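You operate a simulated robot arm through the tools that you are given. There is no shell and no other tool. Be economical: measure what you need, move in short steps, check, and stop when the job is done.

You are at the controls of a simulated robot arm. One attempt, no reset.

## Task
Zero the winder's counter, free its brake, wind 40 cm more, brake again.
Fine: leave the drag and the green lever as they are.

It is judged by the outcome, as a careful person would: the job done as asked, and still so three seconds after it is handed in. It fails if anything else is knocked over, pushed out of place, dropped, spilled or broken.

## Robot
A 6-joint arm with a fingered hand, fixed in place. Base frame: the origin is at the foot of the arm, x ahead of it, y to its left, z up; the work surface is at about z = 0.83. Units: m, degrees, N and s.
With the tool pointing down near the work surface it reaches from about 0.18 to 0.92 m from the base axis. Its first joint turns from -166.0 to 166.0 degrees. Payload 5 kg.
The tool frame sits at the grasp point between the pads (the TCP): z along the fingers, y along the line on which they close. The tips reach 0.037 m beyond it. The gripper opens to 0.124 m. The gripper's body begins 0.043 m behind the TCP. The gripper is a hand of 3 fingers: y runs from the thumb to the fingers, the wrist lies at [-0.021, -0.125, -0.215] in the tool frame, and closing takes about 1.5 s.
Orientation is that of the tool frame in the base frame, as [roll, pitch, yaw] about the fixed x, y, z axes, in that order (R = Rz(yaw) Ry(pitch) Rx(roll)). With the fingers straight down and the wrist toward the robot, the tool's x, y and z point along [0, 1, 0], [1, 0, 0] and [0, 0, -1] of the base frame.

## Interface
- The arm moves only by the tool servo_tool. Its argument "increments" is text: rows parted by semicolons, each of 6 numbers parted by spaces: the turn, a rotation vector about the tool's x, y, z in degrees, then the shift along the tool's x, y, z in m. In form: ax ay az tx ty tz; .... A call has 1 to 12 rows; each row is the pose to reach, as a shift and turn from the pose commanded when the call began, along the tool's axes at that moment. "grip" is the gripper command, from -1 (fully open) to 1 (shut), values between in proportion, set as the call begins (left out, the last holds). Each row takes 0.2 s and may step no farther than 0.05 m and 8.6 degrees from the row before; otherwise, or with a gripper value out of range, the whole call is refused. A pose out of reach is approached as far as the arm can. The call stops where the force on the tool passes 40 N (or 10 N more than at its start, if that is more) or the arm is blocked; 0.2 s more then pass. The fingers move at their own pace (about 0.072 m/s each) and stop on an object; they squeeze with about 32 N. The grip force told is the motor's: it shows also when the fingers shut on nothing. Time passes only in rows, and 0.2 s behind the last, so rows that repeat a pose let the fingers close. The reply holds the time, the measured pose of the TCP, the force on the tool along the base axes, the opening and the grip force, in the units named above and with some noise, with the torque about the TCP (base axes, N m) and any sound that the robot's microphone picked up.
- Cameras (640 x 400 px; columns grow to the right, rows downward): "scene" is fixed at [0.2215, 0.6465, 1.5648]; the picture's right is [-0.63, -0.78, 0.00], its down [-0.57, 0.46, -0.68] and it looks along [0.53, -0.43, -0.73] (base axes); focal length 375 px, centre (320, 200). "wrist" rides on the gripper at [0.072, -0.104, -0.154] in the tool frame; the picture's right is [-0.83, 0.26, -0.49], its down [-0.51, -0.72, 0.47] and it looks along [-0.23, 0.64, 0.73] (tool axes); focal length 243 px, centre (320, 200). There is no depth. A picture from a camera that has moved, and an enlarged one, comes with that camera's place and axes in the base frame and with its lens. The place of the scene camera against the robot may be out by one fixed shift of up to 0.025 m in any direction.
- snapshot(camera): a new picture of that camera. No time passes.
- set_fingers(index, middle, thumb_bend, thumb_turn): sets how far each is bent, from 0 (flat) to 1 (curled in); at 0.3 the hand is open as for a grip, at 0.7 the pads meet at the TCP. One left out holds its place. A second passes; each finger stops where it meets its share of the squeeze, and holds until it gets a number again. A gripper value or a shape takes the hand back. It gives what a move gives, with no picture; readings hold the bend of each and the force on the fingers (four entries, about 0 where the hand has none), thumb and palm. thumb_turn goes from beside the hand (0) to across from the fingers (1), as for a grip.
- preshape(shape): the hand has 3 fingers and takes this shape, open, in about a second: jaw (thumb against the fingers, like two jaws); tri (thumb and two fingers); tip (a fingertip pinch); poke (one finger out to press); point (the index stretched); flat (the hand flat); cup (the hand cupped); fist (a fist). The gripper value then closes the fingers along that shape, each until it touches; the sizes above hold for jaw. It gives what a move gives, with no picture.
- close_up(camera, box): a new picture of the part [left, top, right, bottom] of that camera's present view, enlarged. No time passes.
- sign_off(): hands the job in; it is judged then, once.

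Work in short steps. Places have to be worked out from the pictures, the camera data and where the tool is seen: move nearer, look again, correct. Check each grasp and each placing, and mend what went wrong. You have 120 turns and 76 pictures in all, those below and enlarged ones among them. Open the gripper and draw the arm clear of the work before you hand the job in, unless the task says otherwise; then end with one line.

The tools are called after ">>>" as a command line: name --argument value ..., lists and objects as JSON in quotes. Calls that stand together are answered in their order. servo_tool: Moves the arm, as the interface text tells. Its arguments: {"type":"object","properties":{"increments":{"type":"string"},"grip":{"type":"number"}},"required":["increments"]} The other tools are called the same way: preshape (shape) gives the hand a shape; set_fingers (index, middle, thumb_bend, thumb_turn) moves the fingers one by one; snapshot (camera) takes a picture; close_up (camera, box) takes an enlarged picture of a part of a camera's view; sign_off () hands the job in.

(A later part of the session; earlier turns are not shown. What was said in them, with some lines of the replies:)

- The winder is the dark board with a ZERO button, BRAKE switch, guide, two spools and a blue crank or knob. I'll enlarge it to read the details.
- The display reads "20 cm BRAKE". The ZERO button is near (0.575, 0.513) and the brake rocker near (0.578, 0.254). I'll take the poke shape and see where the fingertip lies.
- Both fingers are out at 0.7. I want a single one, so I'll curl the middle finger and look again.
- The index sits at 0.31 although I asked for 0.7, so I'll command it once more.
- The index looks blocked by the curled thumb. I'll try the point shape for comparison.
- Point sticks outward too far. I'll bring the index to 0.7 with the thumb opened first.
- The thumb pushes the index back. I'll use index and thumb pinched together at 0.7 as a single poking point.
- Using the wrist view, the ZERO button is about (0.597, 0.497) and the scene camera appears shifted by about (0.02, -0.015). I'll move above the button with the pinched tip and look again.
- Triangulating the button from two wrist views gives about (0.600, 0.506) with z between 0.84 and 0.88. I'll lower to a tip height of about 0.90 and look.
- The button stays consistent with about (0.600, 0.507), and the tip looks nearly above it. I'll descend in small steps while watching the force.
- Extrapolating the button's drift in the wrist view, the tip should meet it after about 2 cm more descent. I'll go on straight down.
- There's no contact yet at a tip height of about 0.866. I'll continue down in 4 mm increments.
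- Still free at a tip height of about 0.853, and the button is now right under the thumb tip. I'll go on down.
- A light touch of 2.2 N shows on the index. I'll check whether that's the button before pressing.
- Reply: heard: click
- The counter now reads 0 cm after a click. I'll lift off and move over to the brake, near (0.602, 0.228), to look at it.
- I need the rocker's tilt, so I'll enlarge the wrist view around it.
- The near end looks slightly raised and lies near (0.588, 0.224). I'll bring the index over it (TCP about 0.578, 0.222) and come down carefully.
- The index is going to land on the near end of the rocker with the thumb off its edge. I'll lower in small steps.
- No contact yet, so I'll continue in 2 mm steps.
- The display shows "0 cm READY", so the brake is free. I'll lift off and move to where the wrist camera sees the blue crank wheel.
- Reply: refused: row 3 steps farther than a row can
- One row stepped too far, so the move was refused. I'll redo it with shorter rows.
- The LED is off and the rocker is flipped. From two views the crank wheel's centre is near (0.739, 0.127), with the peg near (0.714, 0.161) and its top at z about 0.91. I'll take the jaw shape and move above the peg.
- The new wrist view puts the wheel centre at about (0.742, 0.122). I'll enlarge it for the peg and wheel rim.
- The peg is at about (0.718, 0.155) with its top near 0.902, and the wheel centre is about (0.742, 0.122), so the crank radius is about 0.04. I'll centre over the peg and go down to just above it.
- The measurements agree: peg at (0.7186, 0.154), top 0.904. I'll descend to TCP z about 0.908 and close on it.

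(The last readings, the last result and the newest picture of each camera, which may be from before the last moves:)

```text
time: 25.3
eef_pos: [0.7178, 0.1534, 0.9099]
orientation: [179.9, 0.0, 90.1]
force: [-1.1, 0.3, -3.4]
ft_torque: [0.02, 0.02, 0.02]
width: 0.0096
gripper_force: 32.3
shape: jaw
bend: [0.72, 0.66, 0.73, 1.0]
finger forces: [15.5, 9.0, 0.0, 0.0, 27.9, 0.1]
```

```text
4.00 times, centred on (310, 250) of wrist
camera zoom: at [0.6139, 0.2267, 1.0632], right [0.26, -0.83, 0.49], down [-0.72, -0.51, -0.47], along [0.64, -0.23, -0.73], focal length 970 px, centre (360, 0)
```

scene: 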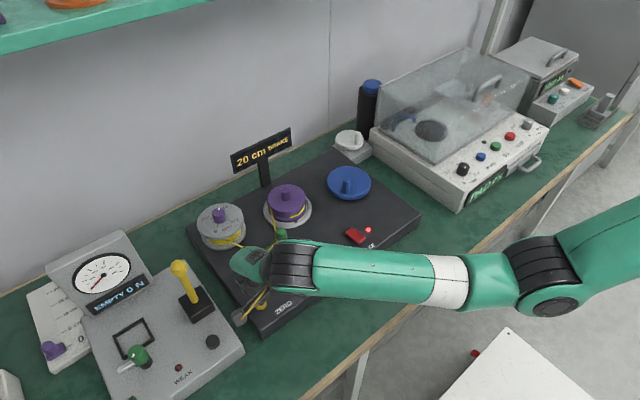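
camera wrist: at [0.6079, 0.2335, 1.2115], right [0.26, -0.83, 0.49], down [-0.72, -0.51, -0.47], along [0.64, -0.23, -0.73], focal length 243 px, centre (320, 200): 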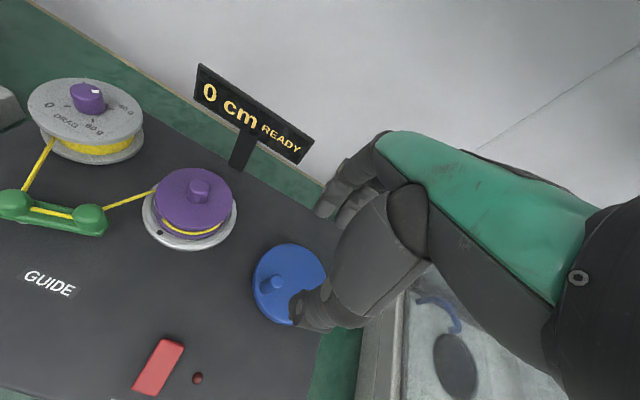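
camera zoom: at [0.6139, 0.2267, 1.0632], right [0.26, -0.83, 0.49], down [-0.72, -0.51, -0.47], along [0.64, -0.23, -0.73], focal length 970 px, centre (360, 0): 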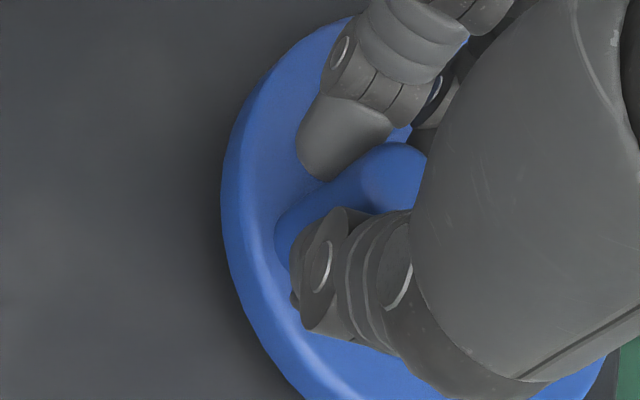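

The grip is firm on all three. I'll test a small clockwise turn of about 15 degrees around (0.742, 0.122) and read the counter.

>>> servo_tool --increments "0 0 0 0.003 0.0043 0; 0 0 0 0.005 0.009 0; 0 0 0 0.005 0.009 0"

>>> close_up --camera "scene" --box '[220, 110, 420, 250]'

```text
time: 26.1
eef_pos: [0.7283, 0.1597, 0.9105]
orientation: [180.0, -0.1, 90.0]
force: [-1.3, -3.2, -5.6]
ft_torque: [-0.08, 0.06, -0.13]
width: 0.0091
gripper_force: 32.2
shape: jaw
bend: [0.72, 0.67, 0.73, 1.0]
finger forces: [16.7, 11.6, 0.0, 0.0, 28.3, 0.0]
```

```text
2.86 times, centred on (320, 180) of scene
camera zoom: at [0.2215, 0.6465, 1.5648], right [-0.63, -0.78, 0.0], down [-0.57, 0.46, -0.68], along [0.53, -0.43, -0.73], focal length 1071 px, centre (320, 257)
```

zoom: 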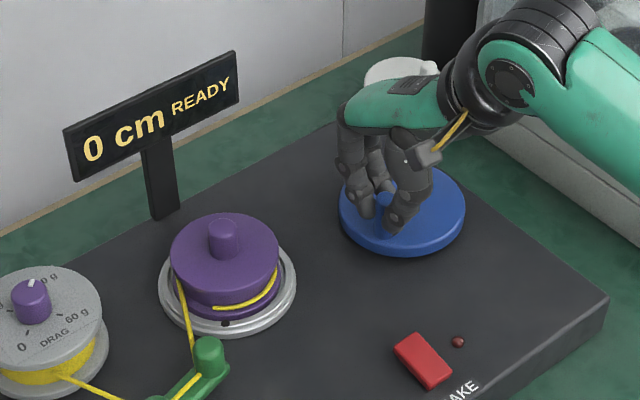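

The spool turned clockwise and line is being drawn in, with small forces. The counter still shows 0, so I'll continue the arc by 90 degrees in 15-degree rows.

>>> servo_tool --increments "0 0 0 0.0027 0.0103 0; 0 0 0 0.0026 0.0208 0; 0 0 0 -0.0002 0.031 0; 0 0 0 -0.0056 0.0401 0; 0 0 0 -0.0131 0.0475 0; 0 0 0 -0.0223 0.0528 0; 0 0 0 -0.0223 0.0528 0"

>>> close_up --camera "scene" --box '[220, 110, 420, 250]'

```text
time: 27.7
eef_pos: [0.7824, 0.1388, 0.9112]
orientation: [179.8, 0.0, 90.1]
force: [20.3, 21.6, -11.8]
ft_torque: [0.08, -0.69, -0.18]
width: 0.0066
gripper_force: 31.7
shape: jaw
bend: [0.71, 0.72, 0.74, 0.94]
finger forces: [27.5, 0.2, 0.0, 0.0, 33.1, 0.0]
```

```text
2.86 times, centred on (320, 180) of scene
camera zoom: at [0.2215, 0.6465, 1.5648], right [-0.63, -0.78, 0.0], down [-0.57, 0.46, -0.68], along [0.53, -0.43, -0.73], focal length 1071 px, centre (320, 257)
```

zoom: 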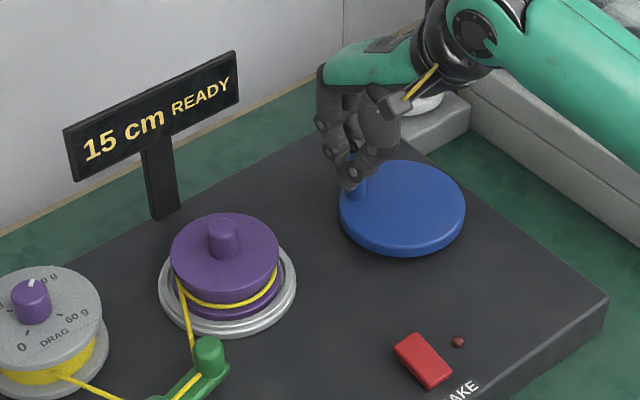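

The counter reads 15 cm, but lateral force has grown to about 26 N and the middle finger has lost the peg. I'll look closely before going on.

>>> close_up --camera "scene" --box '[300, 120, 380, 190]'

>>> close_up --camera "wrist" --box '[230, 200, 390, 300]'

```text
5.71 times, centred on (340, 155) of scene
camera zoom: at [0.2215, 0.6465, 1.5648], right [-0.63, -0.78, 0.0], down [-0.57, 0.46, -0.68], along [0.53, -0.43, -0.73], focal length 2143 px, centre (206, 457)
```

zoom: 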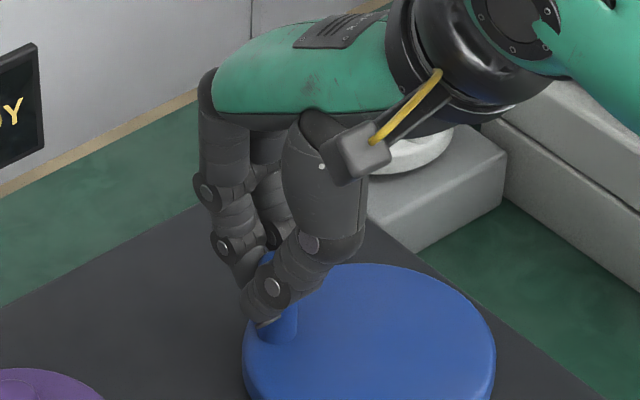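

```text
4.00 times, centred on (310, 250) of wrist
camera zoom: at [0.6774, 0.2106, 1.0634], right [0.26, -0.83, 0.49], down [-0.72, -0.51, -0.47], along [0.64, -0.23, -0.73], focal length 970 px, centre (360, 0)
```

zoom: 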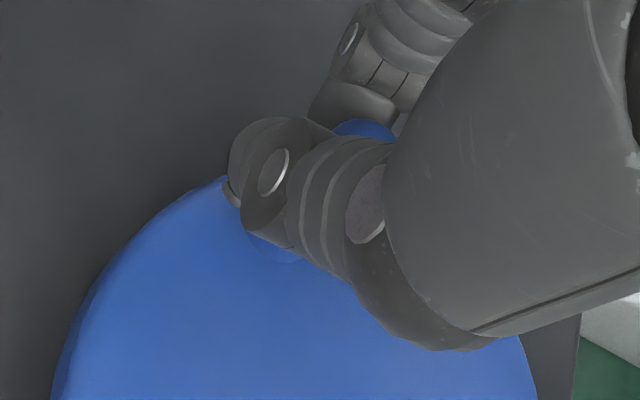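

The peg is near (0.781, 0.148), slipping sideways out of the jaws, so gripping won't last the whole turn. I'll release, raise, and then push the peg round from behind with closed fingertips.

>>> servo_tool --increments "0 0 0 0.004 0 0; 0 0 0 0.006 0 0; 0 0 0 0.006 0 0; 0 0 0 0.006 0 -0.03; 0 0 0 0.006 0 -0.07" --grip -0.1

>>> close_up --camera "scene" --box '[220, 110, 420, 250]'

>>> close_up --camera "wrist" --box '[230, 200, 390, 300]'

```text
time: 28.9
eef_pos: [0.7817, 0.1425, 0.9808]
orientation: [-179.8, 0.0, 90.0]
force: [0.0, 0.3, -0.2]
ft_torque: [0.02, 0.05, -0.02]
width: 0.0679
gripper_force: 0.1
shape: jaw
bend: [0.74, 0.43, 0.67, 1.0]
finger forces: [0.0, 0.1, 0.1, 0.0, 0.1, 0.1]
```

```text
2.86 times, centred on (320, 180) of scene
camera zoom: at [0.2215, 0.6465, 1.5648], right [-0.63, -0.78, 0.0], down [-0.57, 0.46, -0.68], along [0.53, -0.43, -0.73], focal length 1071 px, centre (320, 257)
```

zoom: 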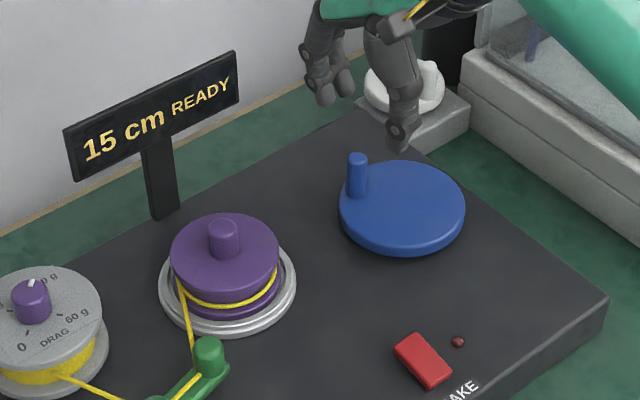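

```text
4.00 times, centred on (310, 250) of wrist
camera zoom: at [0.6768, 0.215, 1.1349], right [0.26, -0.83, 0.49], down [-0.72, -0.51, -0.47], along [0.64, -0.23, -0.73], focal length 970 px, centre (360, 0)
```

zoom: 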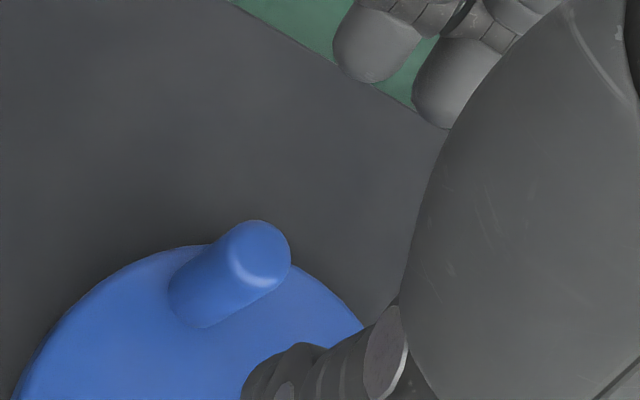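

The peg is now at (0.785, 0.1437). Fitting both peg positions gives a crank centre near (0.748, 0.122) and radius 0.043. I'll close the fingers and move above (0.748, 0.165), behind the peg for clockwise pushing.

>>> servo_tool --increments "0 0 0 0.012 -0.017 0; 0 0 0 0.0225 -0.0337 0; 0 0 0 0.0225 -0.0337 0; 0 0 0 0.0225 -0.0337 0; 0 0 0 0.0225 -0.0337 0; 0 0 0 0.0225 -0.0337 0; 0 0 0 0.0225 -0.0337 0" --grip 1

>>> close_up --camera "wrist" --box '[230, 200, 390, 300]'

```text
time: 30.5
eef_pos: [0.7459, 0.1646, 0.9822]
orientation: [-180.0, 0.0, 90.0]
force: [0.1, 0.8, -0.2]
ft_torque: [0.01, -0.01, -0.01]
width: 0.0
gripper_force: 31.8
shape: jaw
bend: [0.7, 0.7, 0.56, 1.0]
finger forces: [0.0, 0.1, 0.0, 0.1, 0.0, 0.0]
```

```text
4.00 times, centred on (310, 250) of wrist
camera zoom: at [0.6429, 0.2369, 1.1353], right [0.26, -0.83, 0.49], down [-0.72, -0.51, -0.47], along [0.64, -0.23, -0.73], focal length 970 px, centre (360, 0)
```

zoom: 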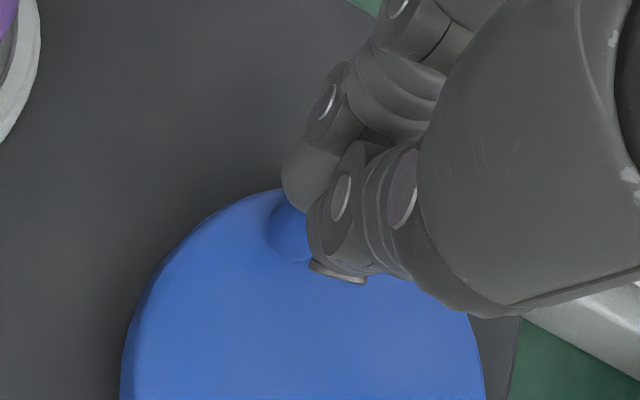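

The peg's place is confirmed and the fingertips are clear of it by about 1 cm. I'll descend straight to z 0.91.

>>> servo_tool --increments "0 0 0 0.001 0 0.025; 0 0 0 0.001 0 0.05; 0 0 0 0.001 0 0.071; 0 0 0 0.001 0 0.071"

```text
time: 31.5
eef_pos: [0.7463, 0.1658, 0.9105]
orientation: [-180.0, 0.1, 90.1]
force: [0.4, 0.1, -0.2]
ft_torque: [0.0, 0.02, -0.03]
width: 0.0
gripper_force: 31.6
shape: jaw
bend: [0.7, 0.7, 0.56, 1.0]
finger forces: [0.1, 0.1, 0.1, 0.0, 0.0, 0.0]
```

No contact; now I'll push clockwise along the arc from 92 to 30 degrees.

>>> servo_tool --increments "0 0 0 -0.0025 0.0126 0; 0 0 0 -0.0045 0.018 0; 0 0 0 -0.0068 0.023 0; 0 0 0 -0.01 0.0275 0; 0 0 0 -0.0136 0.0319 0; 0 0 0 -0.018 0.0355 0; 0 0 0 -0.0225 0.0387 0; 0 0 0 -0.0225 0.0387 0"

>>> close_up --camera "scene" --box '[220, 110, 420, 250]'

```text
time: 33.3
eef_pos: [0.7843, 0.1425, 0.9098]
orientation: [180.0, 0.0, 90.2]
force: [-0.1, 0.0, 0.9]
ft_torque: [-0.03, -0.02, -0.01]
width: 0.0001
gripper_force: 31.3
shape: jaw
bend: [0.7, 0.7, 0.56, 1.0]
finger forces: [0.0, 0.0, 0.0, 0.0, 0.0, 0.0]
```

```text
2.86 times, centred on (320, 180) of scene
camera zoom: at [0.2215, 0.6465, 1.5648], right [-0.63, -0.78, 0.0], down [-0.57, 0.46, -0.68], along [0.53, -0.43, -0.73], focal length 1071 px, centre (320, 257)
```

zoom: 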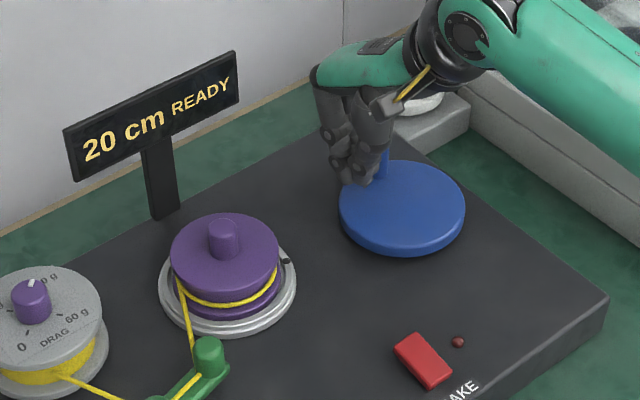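

The counter reads 20 cm and appears to move in coarse steps. I'll push on from 30 to -20 degrees and watch when it changes.

>>> servo_tool --increments "0 0 0 -0.005 0.0023 0; 0 0 0 -0.0105 0.0043 0; 0 0 0 -0.0157 0.0052 0; 0 0 0 -0.0157 0.0052 0"

>>> close_up --camera "scene" --box '[220, 110, 420, 250]'

>>> close_up --camera "wrist" --box '[230, 200, 390, 300]'

```text
time: 34.3
eef_pos: [0.7895, 0.1272, 0.9098]
orientation: [-180.0, 0.0, 89.9]
force: [0.6, -0.2, 0.4]
ft_torque: [0.01, 0.02, -0.01]
width: 0.0002
gripper_force: 32.0
shape: jaw
bend: [0.7, 0.7, 0.56, 1.0]
finger forces: [0.0, 0.0, 0.0, 0.0, 0.1, 0.0]
```

```text
2.86 times, centred on (320, 180) of scene
camera zoom: at [0.2215, 0.6465, 1.5648], right [-0.63, -0.78, 0.0], down [-0.57, 0.46, -0.68], along [0.53, -0.43, -0.73], focal length 1071 px, centre (320, 257)
```

zoom: 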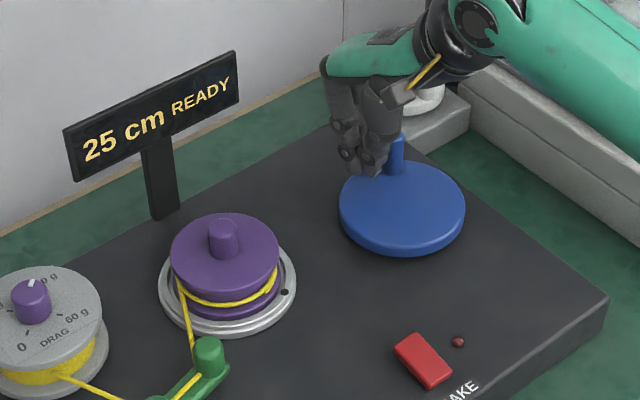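

```text
4.00 times, centred on (310, 250) of wrist
camera zoom: at [0.6855, 0.2003, 1.0629], right [0.26, -0.83, 0.49], down [-0.72, -0.51, -0.47], along [0.64, -0.23, -0.73], focal length 970 px, centre (360, 0)
```

zoom: 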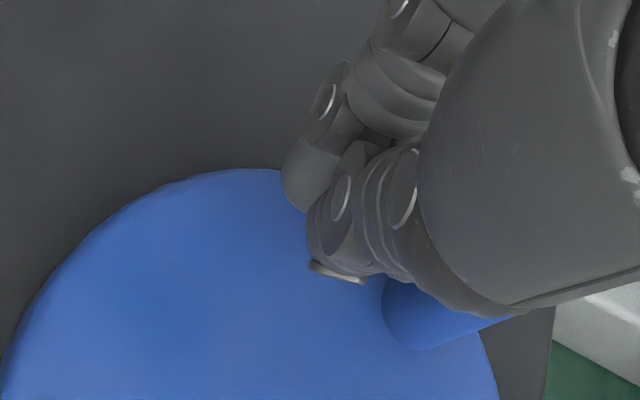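

The counter is at 25 with the peg at about -37 degrees, 170 degrees in total, so roughly 0.147 cm per degree. I'll push on by 20 degrees.

>>> servo_tool --increments "0 0 0 -0.0037 0.0004 0; 0 0 0 -0.0073 0.0006 0; 0 0 0 -0.011 0.0002 0; 0 0 0 -0.0147 -0.0003 0; 0 0 0 -0.0147 -0.0003 0"

>>> close_up --camera "scene" --box '[220, 110, 420, 250]'

```text
time: 35.5
eef_pos: [0.7899, 0.1132, 0.9101]
orientation: [180.0, 0.0, 90.0]
force: [-0.3, 0.8, 1.0]
ft_torque: [0.02, 0.0, -0.01]
width: 0.0
gripper_force: 31.8
shape: jaw
bend: [0.7, 0.7, 0.56, 1.0]
finger forces: [0.0, 0.1, 0.0, 0.0, 0.0, 0.0]
```

```text
2.86 times, centred on (320, 180) of scene
camera zoom: at [0.2215, 0.6465, 1.5648], right [-0.63, -0.78, 0.0], down [-0.57, 0.46, -0.68], along [0.53, -0.43, -0.73], focal length 1071 px, centre (320, 257)
```

zoom: 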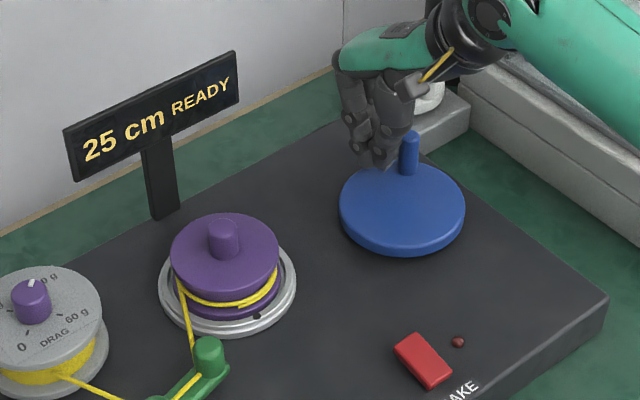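

Still 25, and the dot shows the spool at about one full turn. I'll go on by about 8 degrees.

>>> servo_tool --increments "0 0 0 -0.0029 -0.0007 0; 0 0 0 -0.0058 -0.0016 0; 0 0 0 -0.0058 -0.0016 0"

>>> close_up --camera "scene" --box '[220, 110, 420, 250]'

```text
time: 36.3
eef_pos: [0.788, 0.1091, 0.9097]
orientation: [180.0, 0.0, 90.1]
force: [0.3, 0.0, -0.2]
ft_torque: [0.01, -0.01, -0.01]
width: 0.0001
gripper_force: 32.1
shape: jaw
bend: [0.7, 0.7, 0.56, 1.0]
finger forces: [0.0, 0.0, 0.0, 0.0, 0.0, 0.0]
```

```text
2.86 times, centred on (320, 180) of scene
camera zoom: at [0.2215, 0.6465, 1.5648], right [-0.63, -0.78, 0.0], down [-0.57, 0.46, -0.68], along [0.53, -0.43, -0.73], focal length 1071 px, centre (320, 257)
```

zoom: 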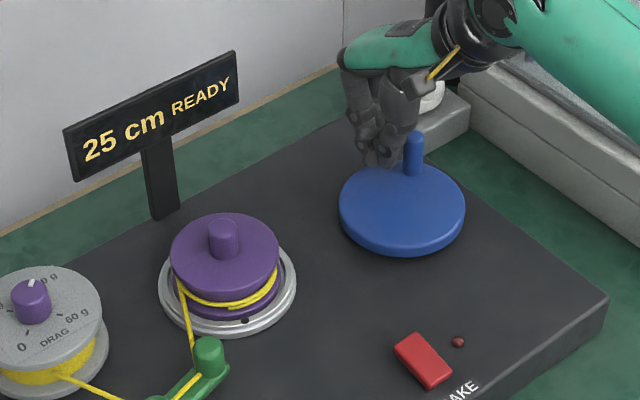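

Still 25; another 8 degrees.

>>> servo_tool --increments "0 0 0 -0.0028 -0.0011 0; 0 0 0 -0.0055 -0.0025 0; 0 0 0 -0.0055 -0.0025 0"

>>> close_up --camera "scene" --box '[220, 110, 420, 250]'

```text
time: 37.1
eef_pos: [0.7863, 0.1025, 0.9086]
orientation: [-180.0, 0.0, 90.0]
force: [-0.3, 1.1, 0.4]
ft_torque: [-0.02, 0.02, 0.0]
width: 0.0
gripper_force: 31.9
shape: jaw
bend: [0.7, 0.7, 0.56, 1.0]
finger forces: [0.1, 0.0, 0.0, 0.1, 0.1, 0.0]
```

```text
2.86 times, centred on (320, 180) of scene
camera zoom: at [0.2215, 0.6465, 1.5648], right [-0.63, -0.78, 0.0], down [-0.57, 0.46, -0.68], along [0.53, -0.43, -0.73], focal length 1071 px, centre (320, 257)
```

zoom: 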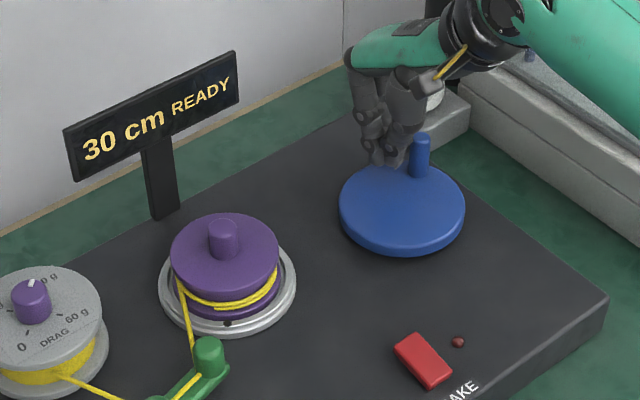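

The counter is at 30. I'll measure the peg angle here with the wrist camera.

>>> close_up --camera "wrist" --box '[250, 210, 410, 320]'

```text
3.64 times, centred on (330, 265) of wrist
camera zoom: at [0.6817, 0.1746, 1.0624], right [0.26, -0.83, 0.49], down [-0.72, -0.51, -0.47], along [0.64, -0.23, -0.73], focal length 882 px, centre (284, -36)
```

zoom: 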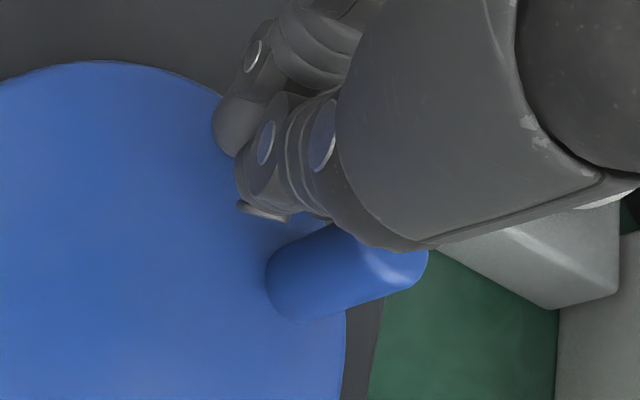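

The peg is at about -66 degrees, 196 degrees in total, with a refined centre of (0.747, 0.119). 40 cm should come near 255 to 270 degrees, so I'll push to about 238 degrees and check.

>>> servo_tool --increments "0 0 0 -0.004 -0.0016 0; 0 0 0 -0.008 -0.0033 0; 0 0 0 -0.0111 -0.006 0; 0 0 0 -0.0142 -0.0086 0; 0 0 0 -0.0168 -0.0118 0; 0 0 0 -0.0194 -0.0151 0; 0 0 0 -0.0229 -0.0217 0; 0 0 0 -0.0229 -0.0217 0"

>>> close_up --camera "scene" --box '[220, 110, 420, 250]'

>>> close_up --camera "wrist" --box '[250, 210, 410, 320]'

```text
time: 38.9
eef_pos: [0.7645, 0.0792, 0.9083]
orientation: [180.0, 0.0, 90.0]
force: [0.0, 0.1, 0.0]
ft_torque: [0.03, 0.03, -0.01]
width: 0.0002
gripper_force: 31.6
shape: jaw
bend: [0.7, 0.7, 0.56, 1.0]
finger forces: [0.1, 0.0, 0.0, 0.2, 0.1, 0.1]
```

```text
2.86 times, centred on (320, 180) of scene
camera zoom: at [0.2215, 0.6465, 1.5648], right [-0.63, -0.78, 0.0], down [-0.57, 0.46, -0.68], along [0.53, -0.43, -0.73], focal length 1071 px, centre (320, 257)
```

zoom: 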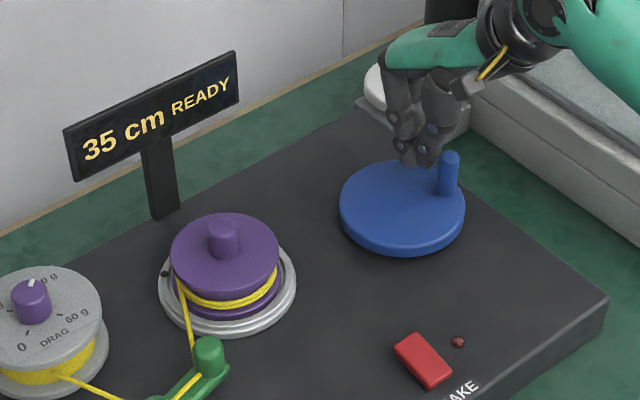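

```text
3.64 times, centred on (330, 265) of wrist
camera zoom: at [0.6601, 0.1522, 1.0631], right [0.26, -0.83, 0.49], down [-0.72, -0.51, -0.47], along [0.64, -0.23, -0.73], focal length 882 px, centre (284, -36)
```

zoom: 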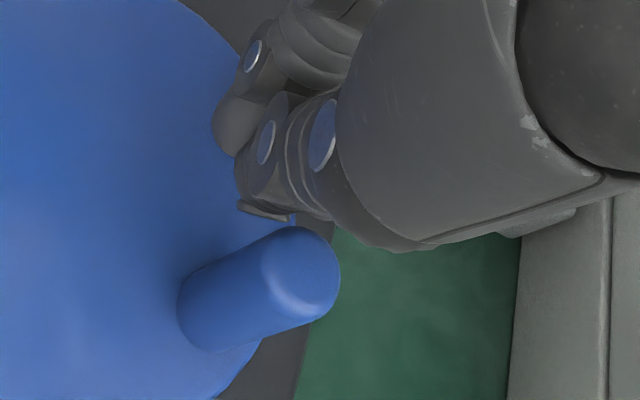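

The display reads 35 at a total of about 240 degrees. I'll advance about 12 degrees more, slowly.

>>> servo_tool --increments "0 0 0 -0.0012 -0.003 0; 0 0 0 -0.002 -0.006 0; 0 0 0 -0.0027 -0.0086 0; 0 0 0 -0.0027 -0.0086 0"

>>> close_up --camera "scene" --box '[220, 110, 420, 250]'

```text
time: 39.9
eef_pos: [0.7548, 0.0772, 0.9094]
orientation: [-180.0, 0.0, 90.0]
force: [-0.9, 0.0, 0.3]
ft_torque: [0.01, -0.02, 0.02]
width: 0.0
gripper_force: 32.0
shape: jaw
bend: [0.7, 0.7, 0.56, 1.0]
finger forces: [0.0, 0.0, 0.0, 0.1, 0.1, 0.0]
```

```text
2.86 times, centred on (320, 180) of scene
camera zoom: at [0.2215, 0.6465, 1.5648], right [-0.63, -0.78, 0.0], down [-0.57, 0.46, -0.68], along [0.53, -0.43, -0.73], focal length 1071 px, centre (320, 257)
```

zoom: 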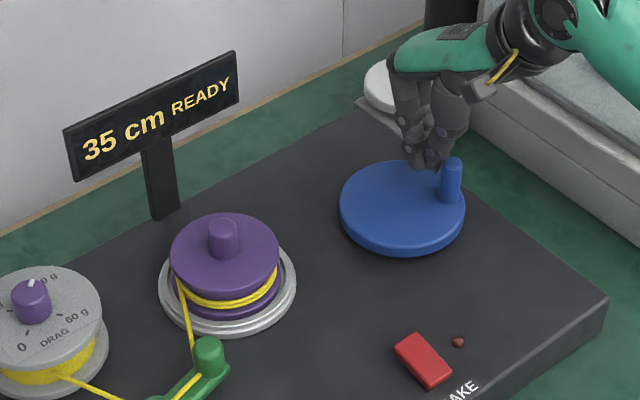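

Still 35; a further 6 to 7 degrees.

>>> servo_tool --increments "0 0 0 -0.0004 -0.0026 0; 0 0 0 -0.0007 -0.0052 0; 0 0 0 -0.0007 -0.0052 0"

>>> close_up --camera "scene" --box '[220, 110, 420, 250]'

```text
time: 40.7
eef_pos: [0.7506, 0.0764, 0.9103]
orientation: [-180.0, 0.0, 90.1]
force: [0.0, -0.3, -0.1]
ft_torque: [0.01, 0.0, -0.01]
width: 0.0
gripper_force: 32.0
shape: jaw
bend: [0.7, 0.7, 0.56, 1.0]
finger forces: [0.0, 0.0, 0.0, 0.0, 0.3, 0.0]
```

```text
2.86 times, centred on (320, 180) of scene
camera zoom: at [0.2215, 0.6465, 1.5648], right [-0.63, -0.78, 0.0], down [-0.57, 0.46, -0.68], along [0.53, -0.43, -0.73], focal length 1071 px, centre (320, 257)
```

zoom: 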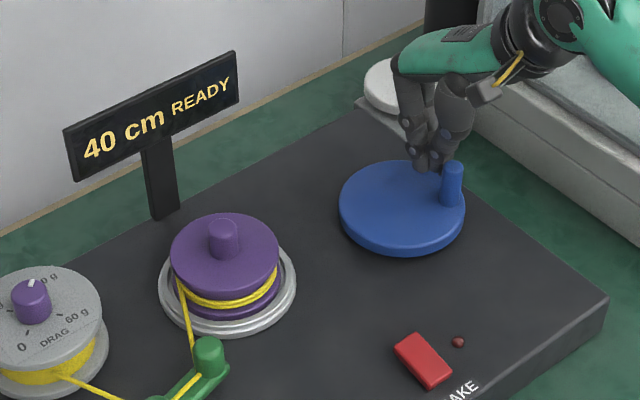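

40 cm has just appeared. I'll measure the peg angle here to judge whether the display rounds or floors.

>>> close_up --camera "wrist" --box '[250, 210, 410, 320]'

```text
3.64 times, centred on (330, 265) of wrist
camera zoom: at [0.6467, 0.1485, 1.0638], right [0.26, -0.83, 0.49], down [-0.72, -0.51, -0.47], along [0.64, -0.23, -0.73], focal length 882 px, centre (284, -36)
```

zoom: 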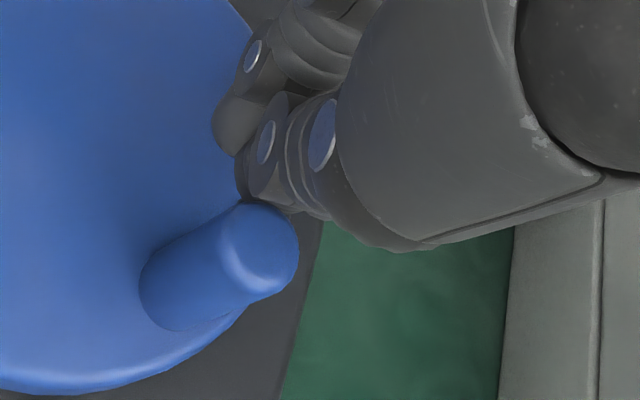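

At a total of about 257 degrees the steps fit about 31.8 degrees per 5 cm with a flooring display, so the true length is roughly 40.5 cm. I'll back the fingers off the peg (+x), rise, and leave the wheel alone.

>>> servo_tool --increments "0 0 0 0.001 0.006 0; 0 0 0 0.002 0.014 0; 0 0 0 0.002 0.014 -0.03; 0 0 0 0.002 0.014 -0.07; 0 0 0 0.01 0 -0.1; 0 0 0 0.03 -0.02 -0.13; 0 0 0 0.06 -0.05 -0.13; 0 0 0 0.09 -0.08 -0.12"

>>> set_fingers --index 0.7 --middle 1.0 --thumb_bend 0.7

>>> close_up --camera "scene" --box '[220, 110, 420, 250]'

```text
time: 42.5
eef_pos: [0.6692, 0.1667, 1.0292]
orientation: [180.0, 0.1, 90.0]
force: [-0.6, 1.2, -0.3]
ft_torque: [0.0, 0.01, -0.02]
width: 0.0
gripper_force: 32.6
shape: jaw
bend: [0.7, 0.7, 0.57, 1.0]
finger forces: [0.1, 0.0, 0.0, 0.1, 0.0, 0.0]
```

```text
time: 43.5
eef_pos: [0.6686, 0.1659, 1.0277]
orientation: [180.0, 0.1, 90.0]
force: [0.3, 0.4, 0.2]
ft_torque: [0.0, 0.01, -0.03]
width: 0.0082
gripper_force: 0.0
shape: fingers
bend: [0.7, 1.0, 0.7, 1.0]
finger forces: [0.1, 0.1, 0.0, 0.1, 0.0, 0.0]
```

```text
2.86 times, centred on (320, 180) of scene
camera zoom: at [0.2215, 0.6465, 1.5648], right [-0.63, -0.78, 0.0], down [-0.57, 0.46, -0.68], along [0.53, -0.43, -0.73], focal length 1071 px, centre (320, 257)
```

zoom: 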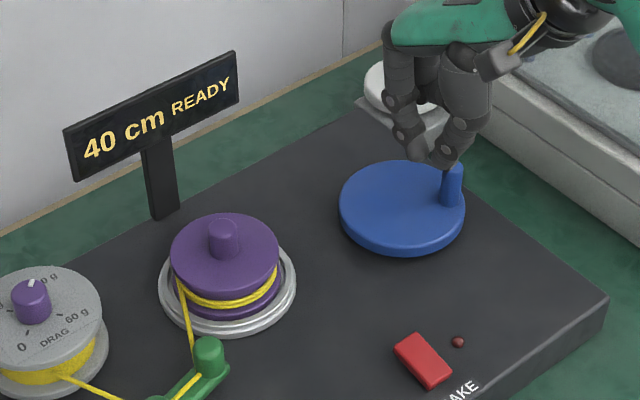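

The counter holds at 40 cm. Next I'll go above the far end of the rocker (TCP about 0.612, 0.217), tip about 2 cm over it.

>>> servo_tool --increments "0 0 0 0.025 -0.028 0.02; 0 0 0 0.051 -0.057 0.04; 0 0 0 0.051 -0.057 0.08; 0 0 0 0.051 -0.057 0.122; 0 0 0 0.051 -0.057 0.122"

>>> close_up --camera "scene" --box '[300, 190, 420, 270]'

>>> close_up --camera "wrist" --box '[250, 220, 400, 320]'

```text
time: 44.7
eef_pos: [0.6145, 0.2182, 0.9097]
orientation: [180.0, 0.0, 90.0]
force: [0.2, -0.9, 0.4]
ft_torque: [0.03, 0.01, 0.0]
width: 0.0079
gripper_force: 0.1
shape: fingers
bend: [0.7, 1.0, 0.7, 1.0]
finger forces: [0.1, 0.0, 0.1, 0.0, 0.1, 0.0]
```

```text
5.00 times, centred on (360, 230) of scene
camera zoom: at [0.2215, 0.6465, 1.5648], right [-0.63, -0.78, 0.0], down [-0.57, 0.46, -0.68], along [0.53, -0.43, -0.73], focal length 1875 px, centre (120, 50)
```

zoom: 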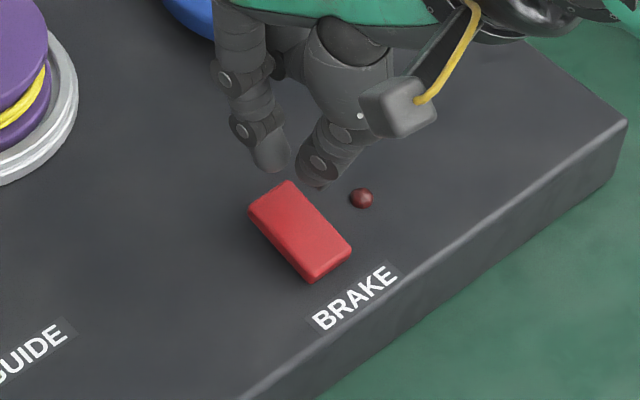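

```text
4.00 times, centred on (325, 270) of wrist
camera zoom: at [0.51, 0.2903, 1.0621], right [0.26, -0.83, 0.49], down [-0.72, -0.51, -0.47], along [0.64, -0.23, -0.73], focal length 970 px, centre (300, -80)
```

zoom: 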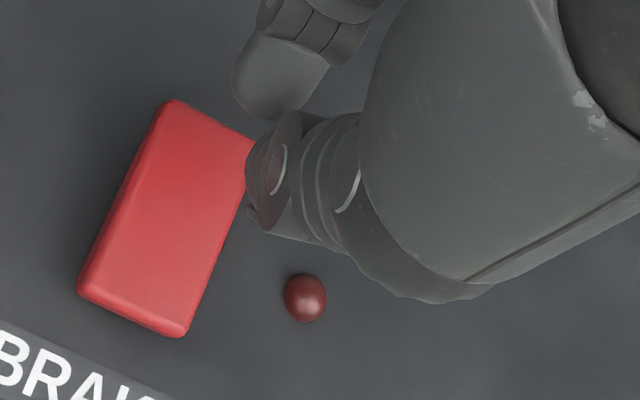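

The far end is raised and its edge is at (0.6236, 0.2276). I'll shift the index about 6 mm onto the rocker and descend.

>>> servo_tool --increments "0 0 0 -0.004 -0.006 0.005; 0 0 0 -0.004 -0.006 0.01; 0 0 0 -0.004 -0.006 0.015; 0 0 0 -0.004 -0.006 0.018; 0 0 0 -0.004 -0.006 0.018"

```text
time: 45.9
eef_pos: [0.6077, 0.2126, 0.8889]
orientation: [-180.0, 0.0, 90.0]
force: [0.5, 0.6, -0.2]
ft_torque: [0.01, 0.04, 0.0]
width: 0.008
gripper_force: 0.1
shape: fingers
bend: [0.7, 1.0, 0.7, 1.0]
finger forces: [0.2, 0.0, 0.1, 0.0, 0.0, 0.0]
```

Barely touching; I'll continue in 2 mm steps.

>>> servo_tool --increments "0 0 0 0 0 0.002; 0 0 0 0 0 0.004; 0 0 0 0 0 0.006; 0 0 0 0 0 0.006"

>>> close_up --camera "scene" --box '[220, 130, 420, 270]'

```text
time: 46.9
eef_pos: [0.6077, 0.2127, 0.8855]
orientation: [179.8, -0.1, 90.0]
force: [-1.6, -1.1, 14.7]
ft_torque: [0.03, 0.15, -0.02]
width: 0.0079
gripper_force: 8.1
shape: fingers
bend: [0.7, 1.0, 0.7, 1.0]
finger forces: [5.4, 0.1, 0.1, 0.0, 10.2, 0.0]
```

```text
2.86 times, centred on (320, 200) of scene
camera zoom: at [0.2215, 0.6465, 1.5648], right [-0.63, -0.78, 0.0], down [-0.57, 0.46, -0.68], along [0.53, -0.43, -0.73], focal length 1071 px, centre (320, 200)
```

zoom: 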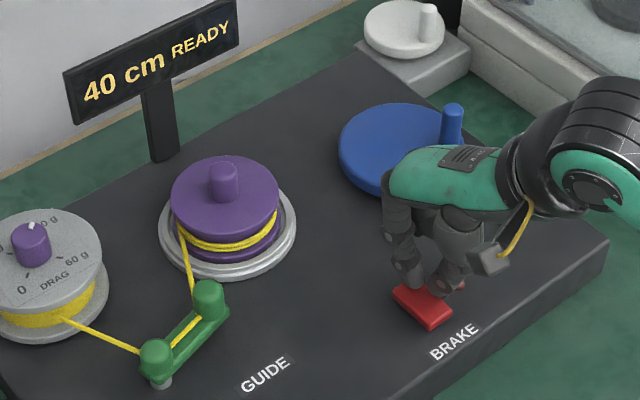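

The thumb is carrying load on the near side of the pivot and blocking the rocker. I'll lift and shift so the thumb itself presses the far end (TCP about 0.626, 0.226).

>>> servo_tool --increments "0 0 0 0 0 -0.02; 0 0 0 0.013 0.018 -0.02; 0 0 0 0.013 0.018 -0.008; 0 0 0 0.013 0.018 -0.003; 0 0 0 0.013 0.018 -0.003"

>>> servo_tool --increments "0 0 0 0 0 0.003; 0 0 0 0 0 0.005; 0 0 0 0 0 0.005"

>>> close_up --camera "scene" --box '[220, 130, 420, 270]'

```text
time: 48.1
eef_pos: [0.6254, 0.2252, 0.8869]
orientation: [179.9, 0.1, 89.9]
force: [-0.9, 0.4, -0.2]
ft_torque: [0.01, 0.03, 0.0]
width: 0.0078
gripper_force: 0.0
shape: fingers
bend: [0.7, 1.0, 0.7, 1.0]
finger forces: [0.1, 0.0, 0.0, 0.0, 0.0, 0.1]
```

```text
time: 48.9
eef_pos: [0.6272, 0.2264, 0.8824]
orientation: [179.9, 0.0, 90.1]
force: [0.1, 0.7, 11.7]
ft_torque: [0.0, 0.17, -0.02]
width: 0.0052
gripper_force: 6.0
shape: fingers
bend: [0.7, 1.0, 0.71, 1.0]
finger forces: [0.0, 0.0, 0.1, 0.0, 11.5, 0.1]
```

```text
2.86 times, centred on (320, 200) of scene
camera zoom: at [0.2215, 0.6465, 1.5648], right [-0.63, -0.78, 0.0], down [-0.57, 0.46, -0.68], along [0.53, -0.43, -0.73], focal length 1071 px, centre (320, 200)
```

zoom: 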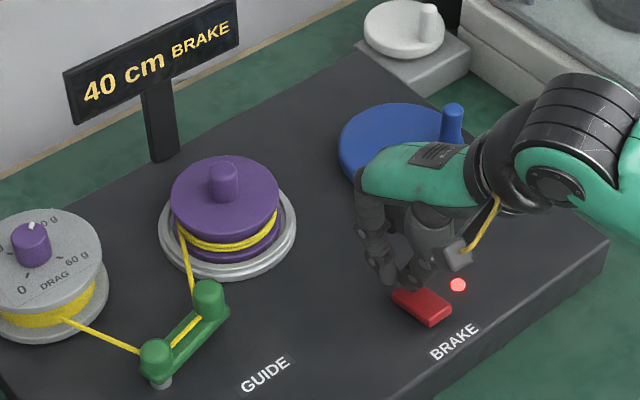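

The display shows "40 cm BRAKE" and the LED is lit. I'll lift straight up, draw clear, open the hand and check once more.

>>> servo_tool --increments "0 0 0 0 0 -0.04; 0 0 0 0 0 -0.08; 0 0 0 0 0 -0.12; 0 0 0 0 0 -0.16; 0 0 0 0 -0.03 -0.19; 0 0 0 0 -0.07 -0.21; 0 0 0 0 -0.11 -0.22"

>>> preshape --shape "jaw"

>>> snapshot --camera "scene"

>>> close_up --camera "scene" --box '[220, 130, 420, 270]'

```text
time: 50.5
eef_pos: [0.5139, 0.2254, 1.1029]
orientation: [-179.9, 0.0, 90.1]
force: [1.1, 0.1, -0.5]
ft_torque: [0.02, 0.01, 0.0]
width: 0.0077
gripper_force: 0.1
shape: fingers
bend: [0.7, 1.0, 0.7, 1.0]
finger forces: [0.1, 0.0, 0.1, 0.0, 0.1, 0.1]
```

```text
time: 51.4
eef_pos: [0.5149, 0.2252, 1.1032]
orientation: [180.0, 0.0, 90.0]
force: [0.4, 0.0, 0.3]
ft_torque: [-0.01, 0.01, 0.01]
width: 0.1233
gripper_force: 0.1
shape: jaw
bend: [0.3, 0.3, 0.3, 0.98]
finger forces: [0.1, 0.1, 0.0, 0.0, 0.1, 0.1]
```

```text
9 pictures are left
```

scene: 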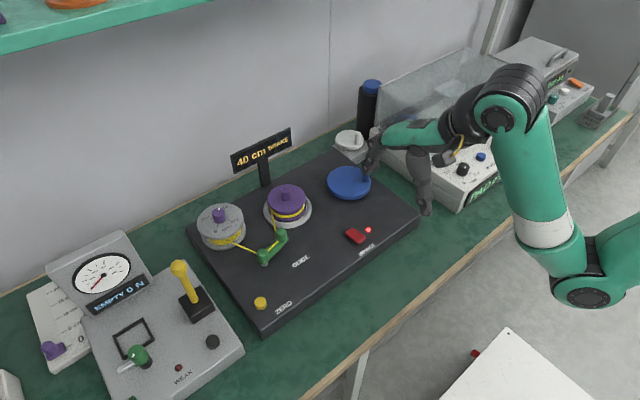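

```text
2.86 times, centred on (320, 200) of scene
camera zoom: at [0.2215, 0.6465, 1.5648], right [-0.63, -0.78, 0.0], down [-0.57, 0.46, -0.68], along [0.53, -0.43, -0.73], focal length 1071 px, centre (320, 200)
```

zoom: 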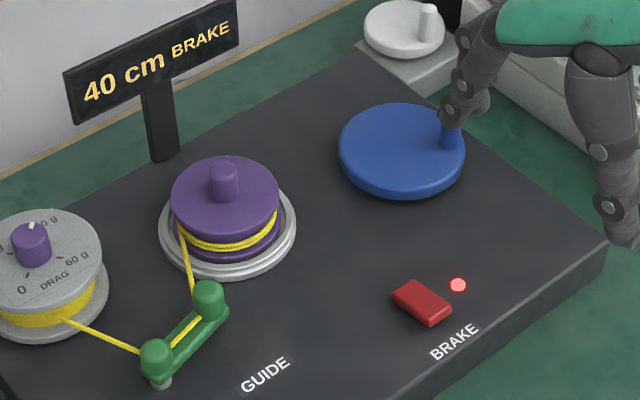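

The display holds at 40 cm with the brake on, the drag and green lever look unchanged, and the hand is open and clear, so I'm handing the job in.

>>> sign_off

```text
The job is handed in.
```

The counter was zeroed, the brake freed, the line wound until the counter showed 40 cm (it steps by 5 cm; I estimate about 40.5 cm wound), and the brake is back on, with the drag and green lever untouched.
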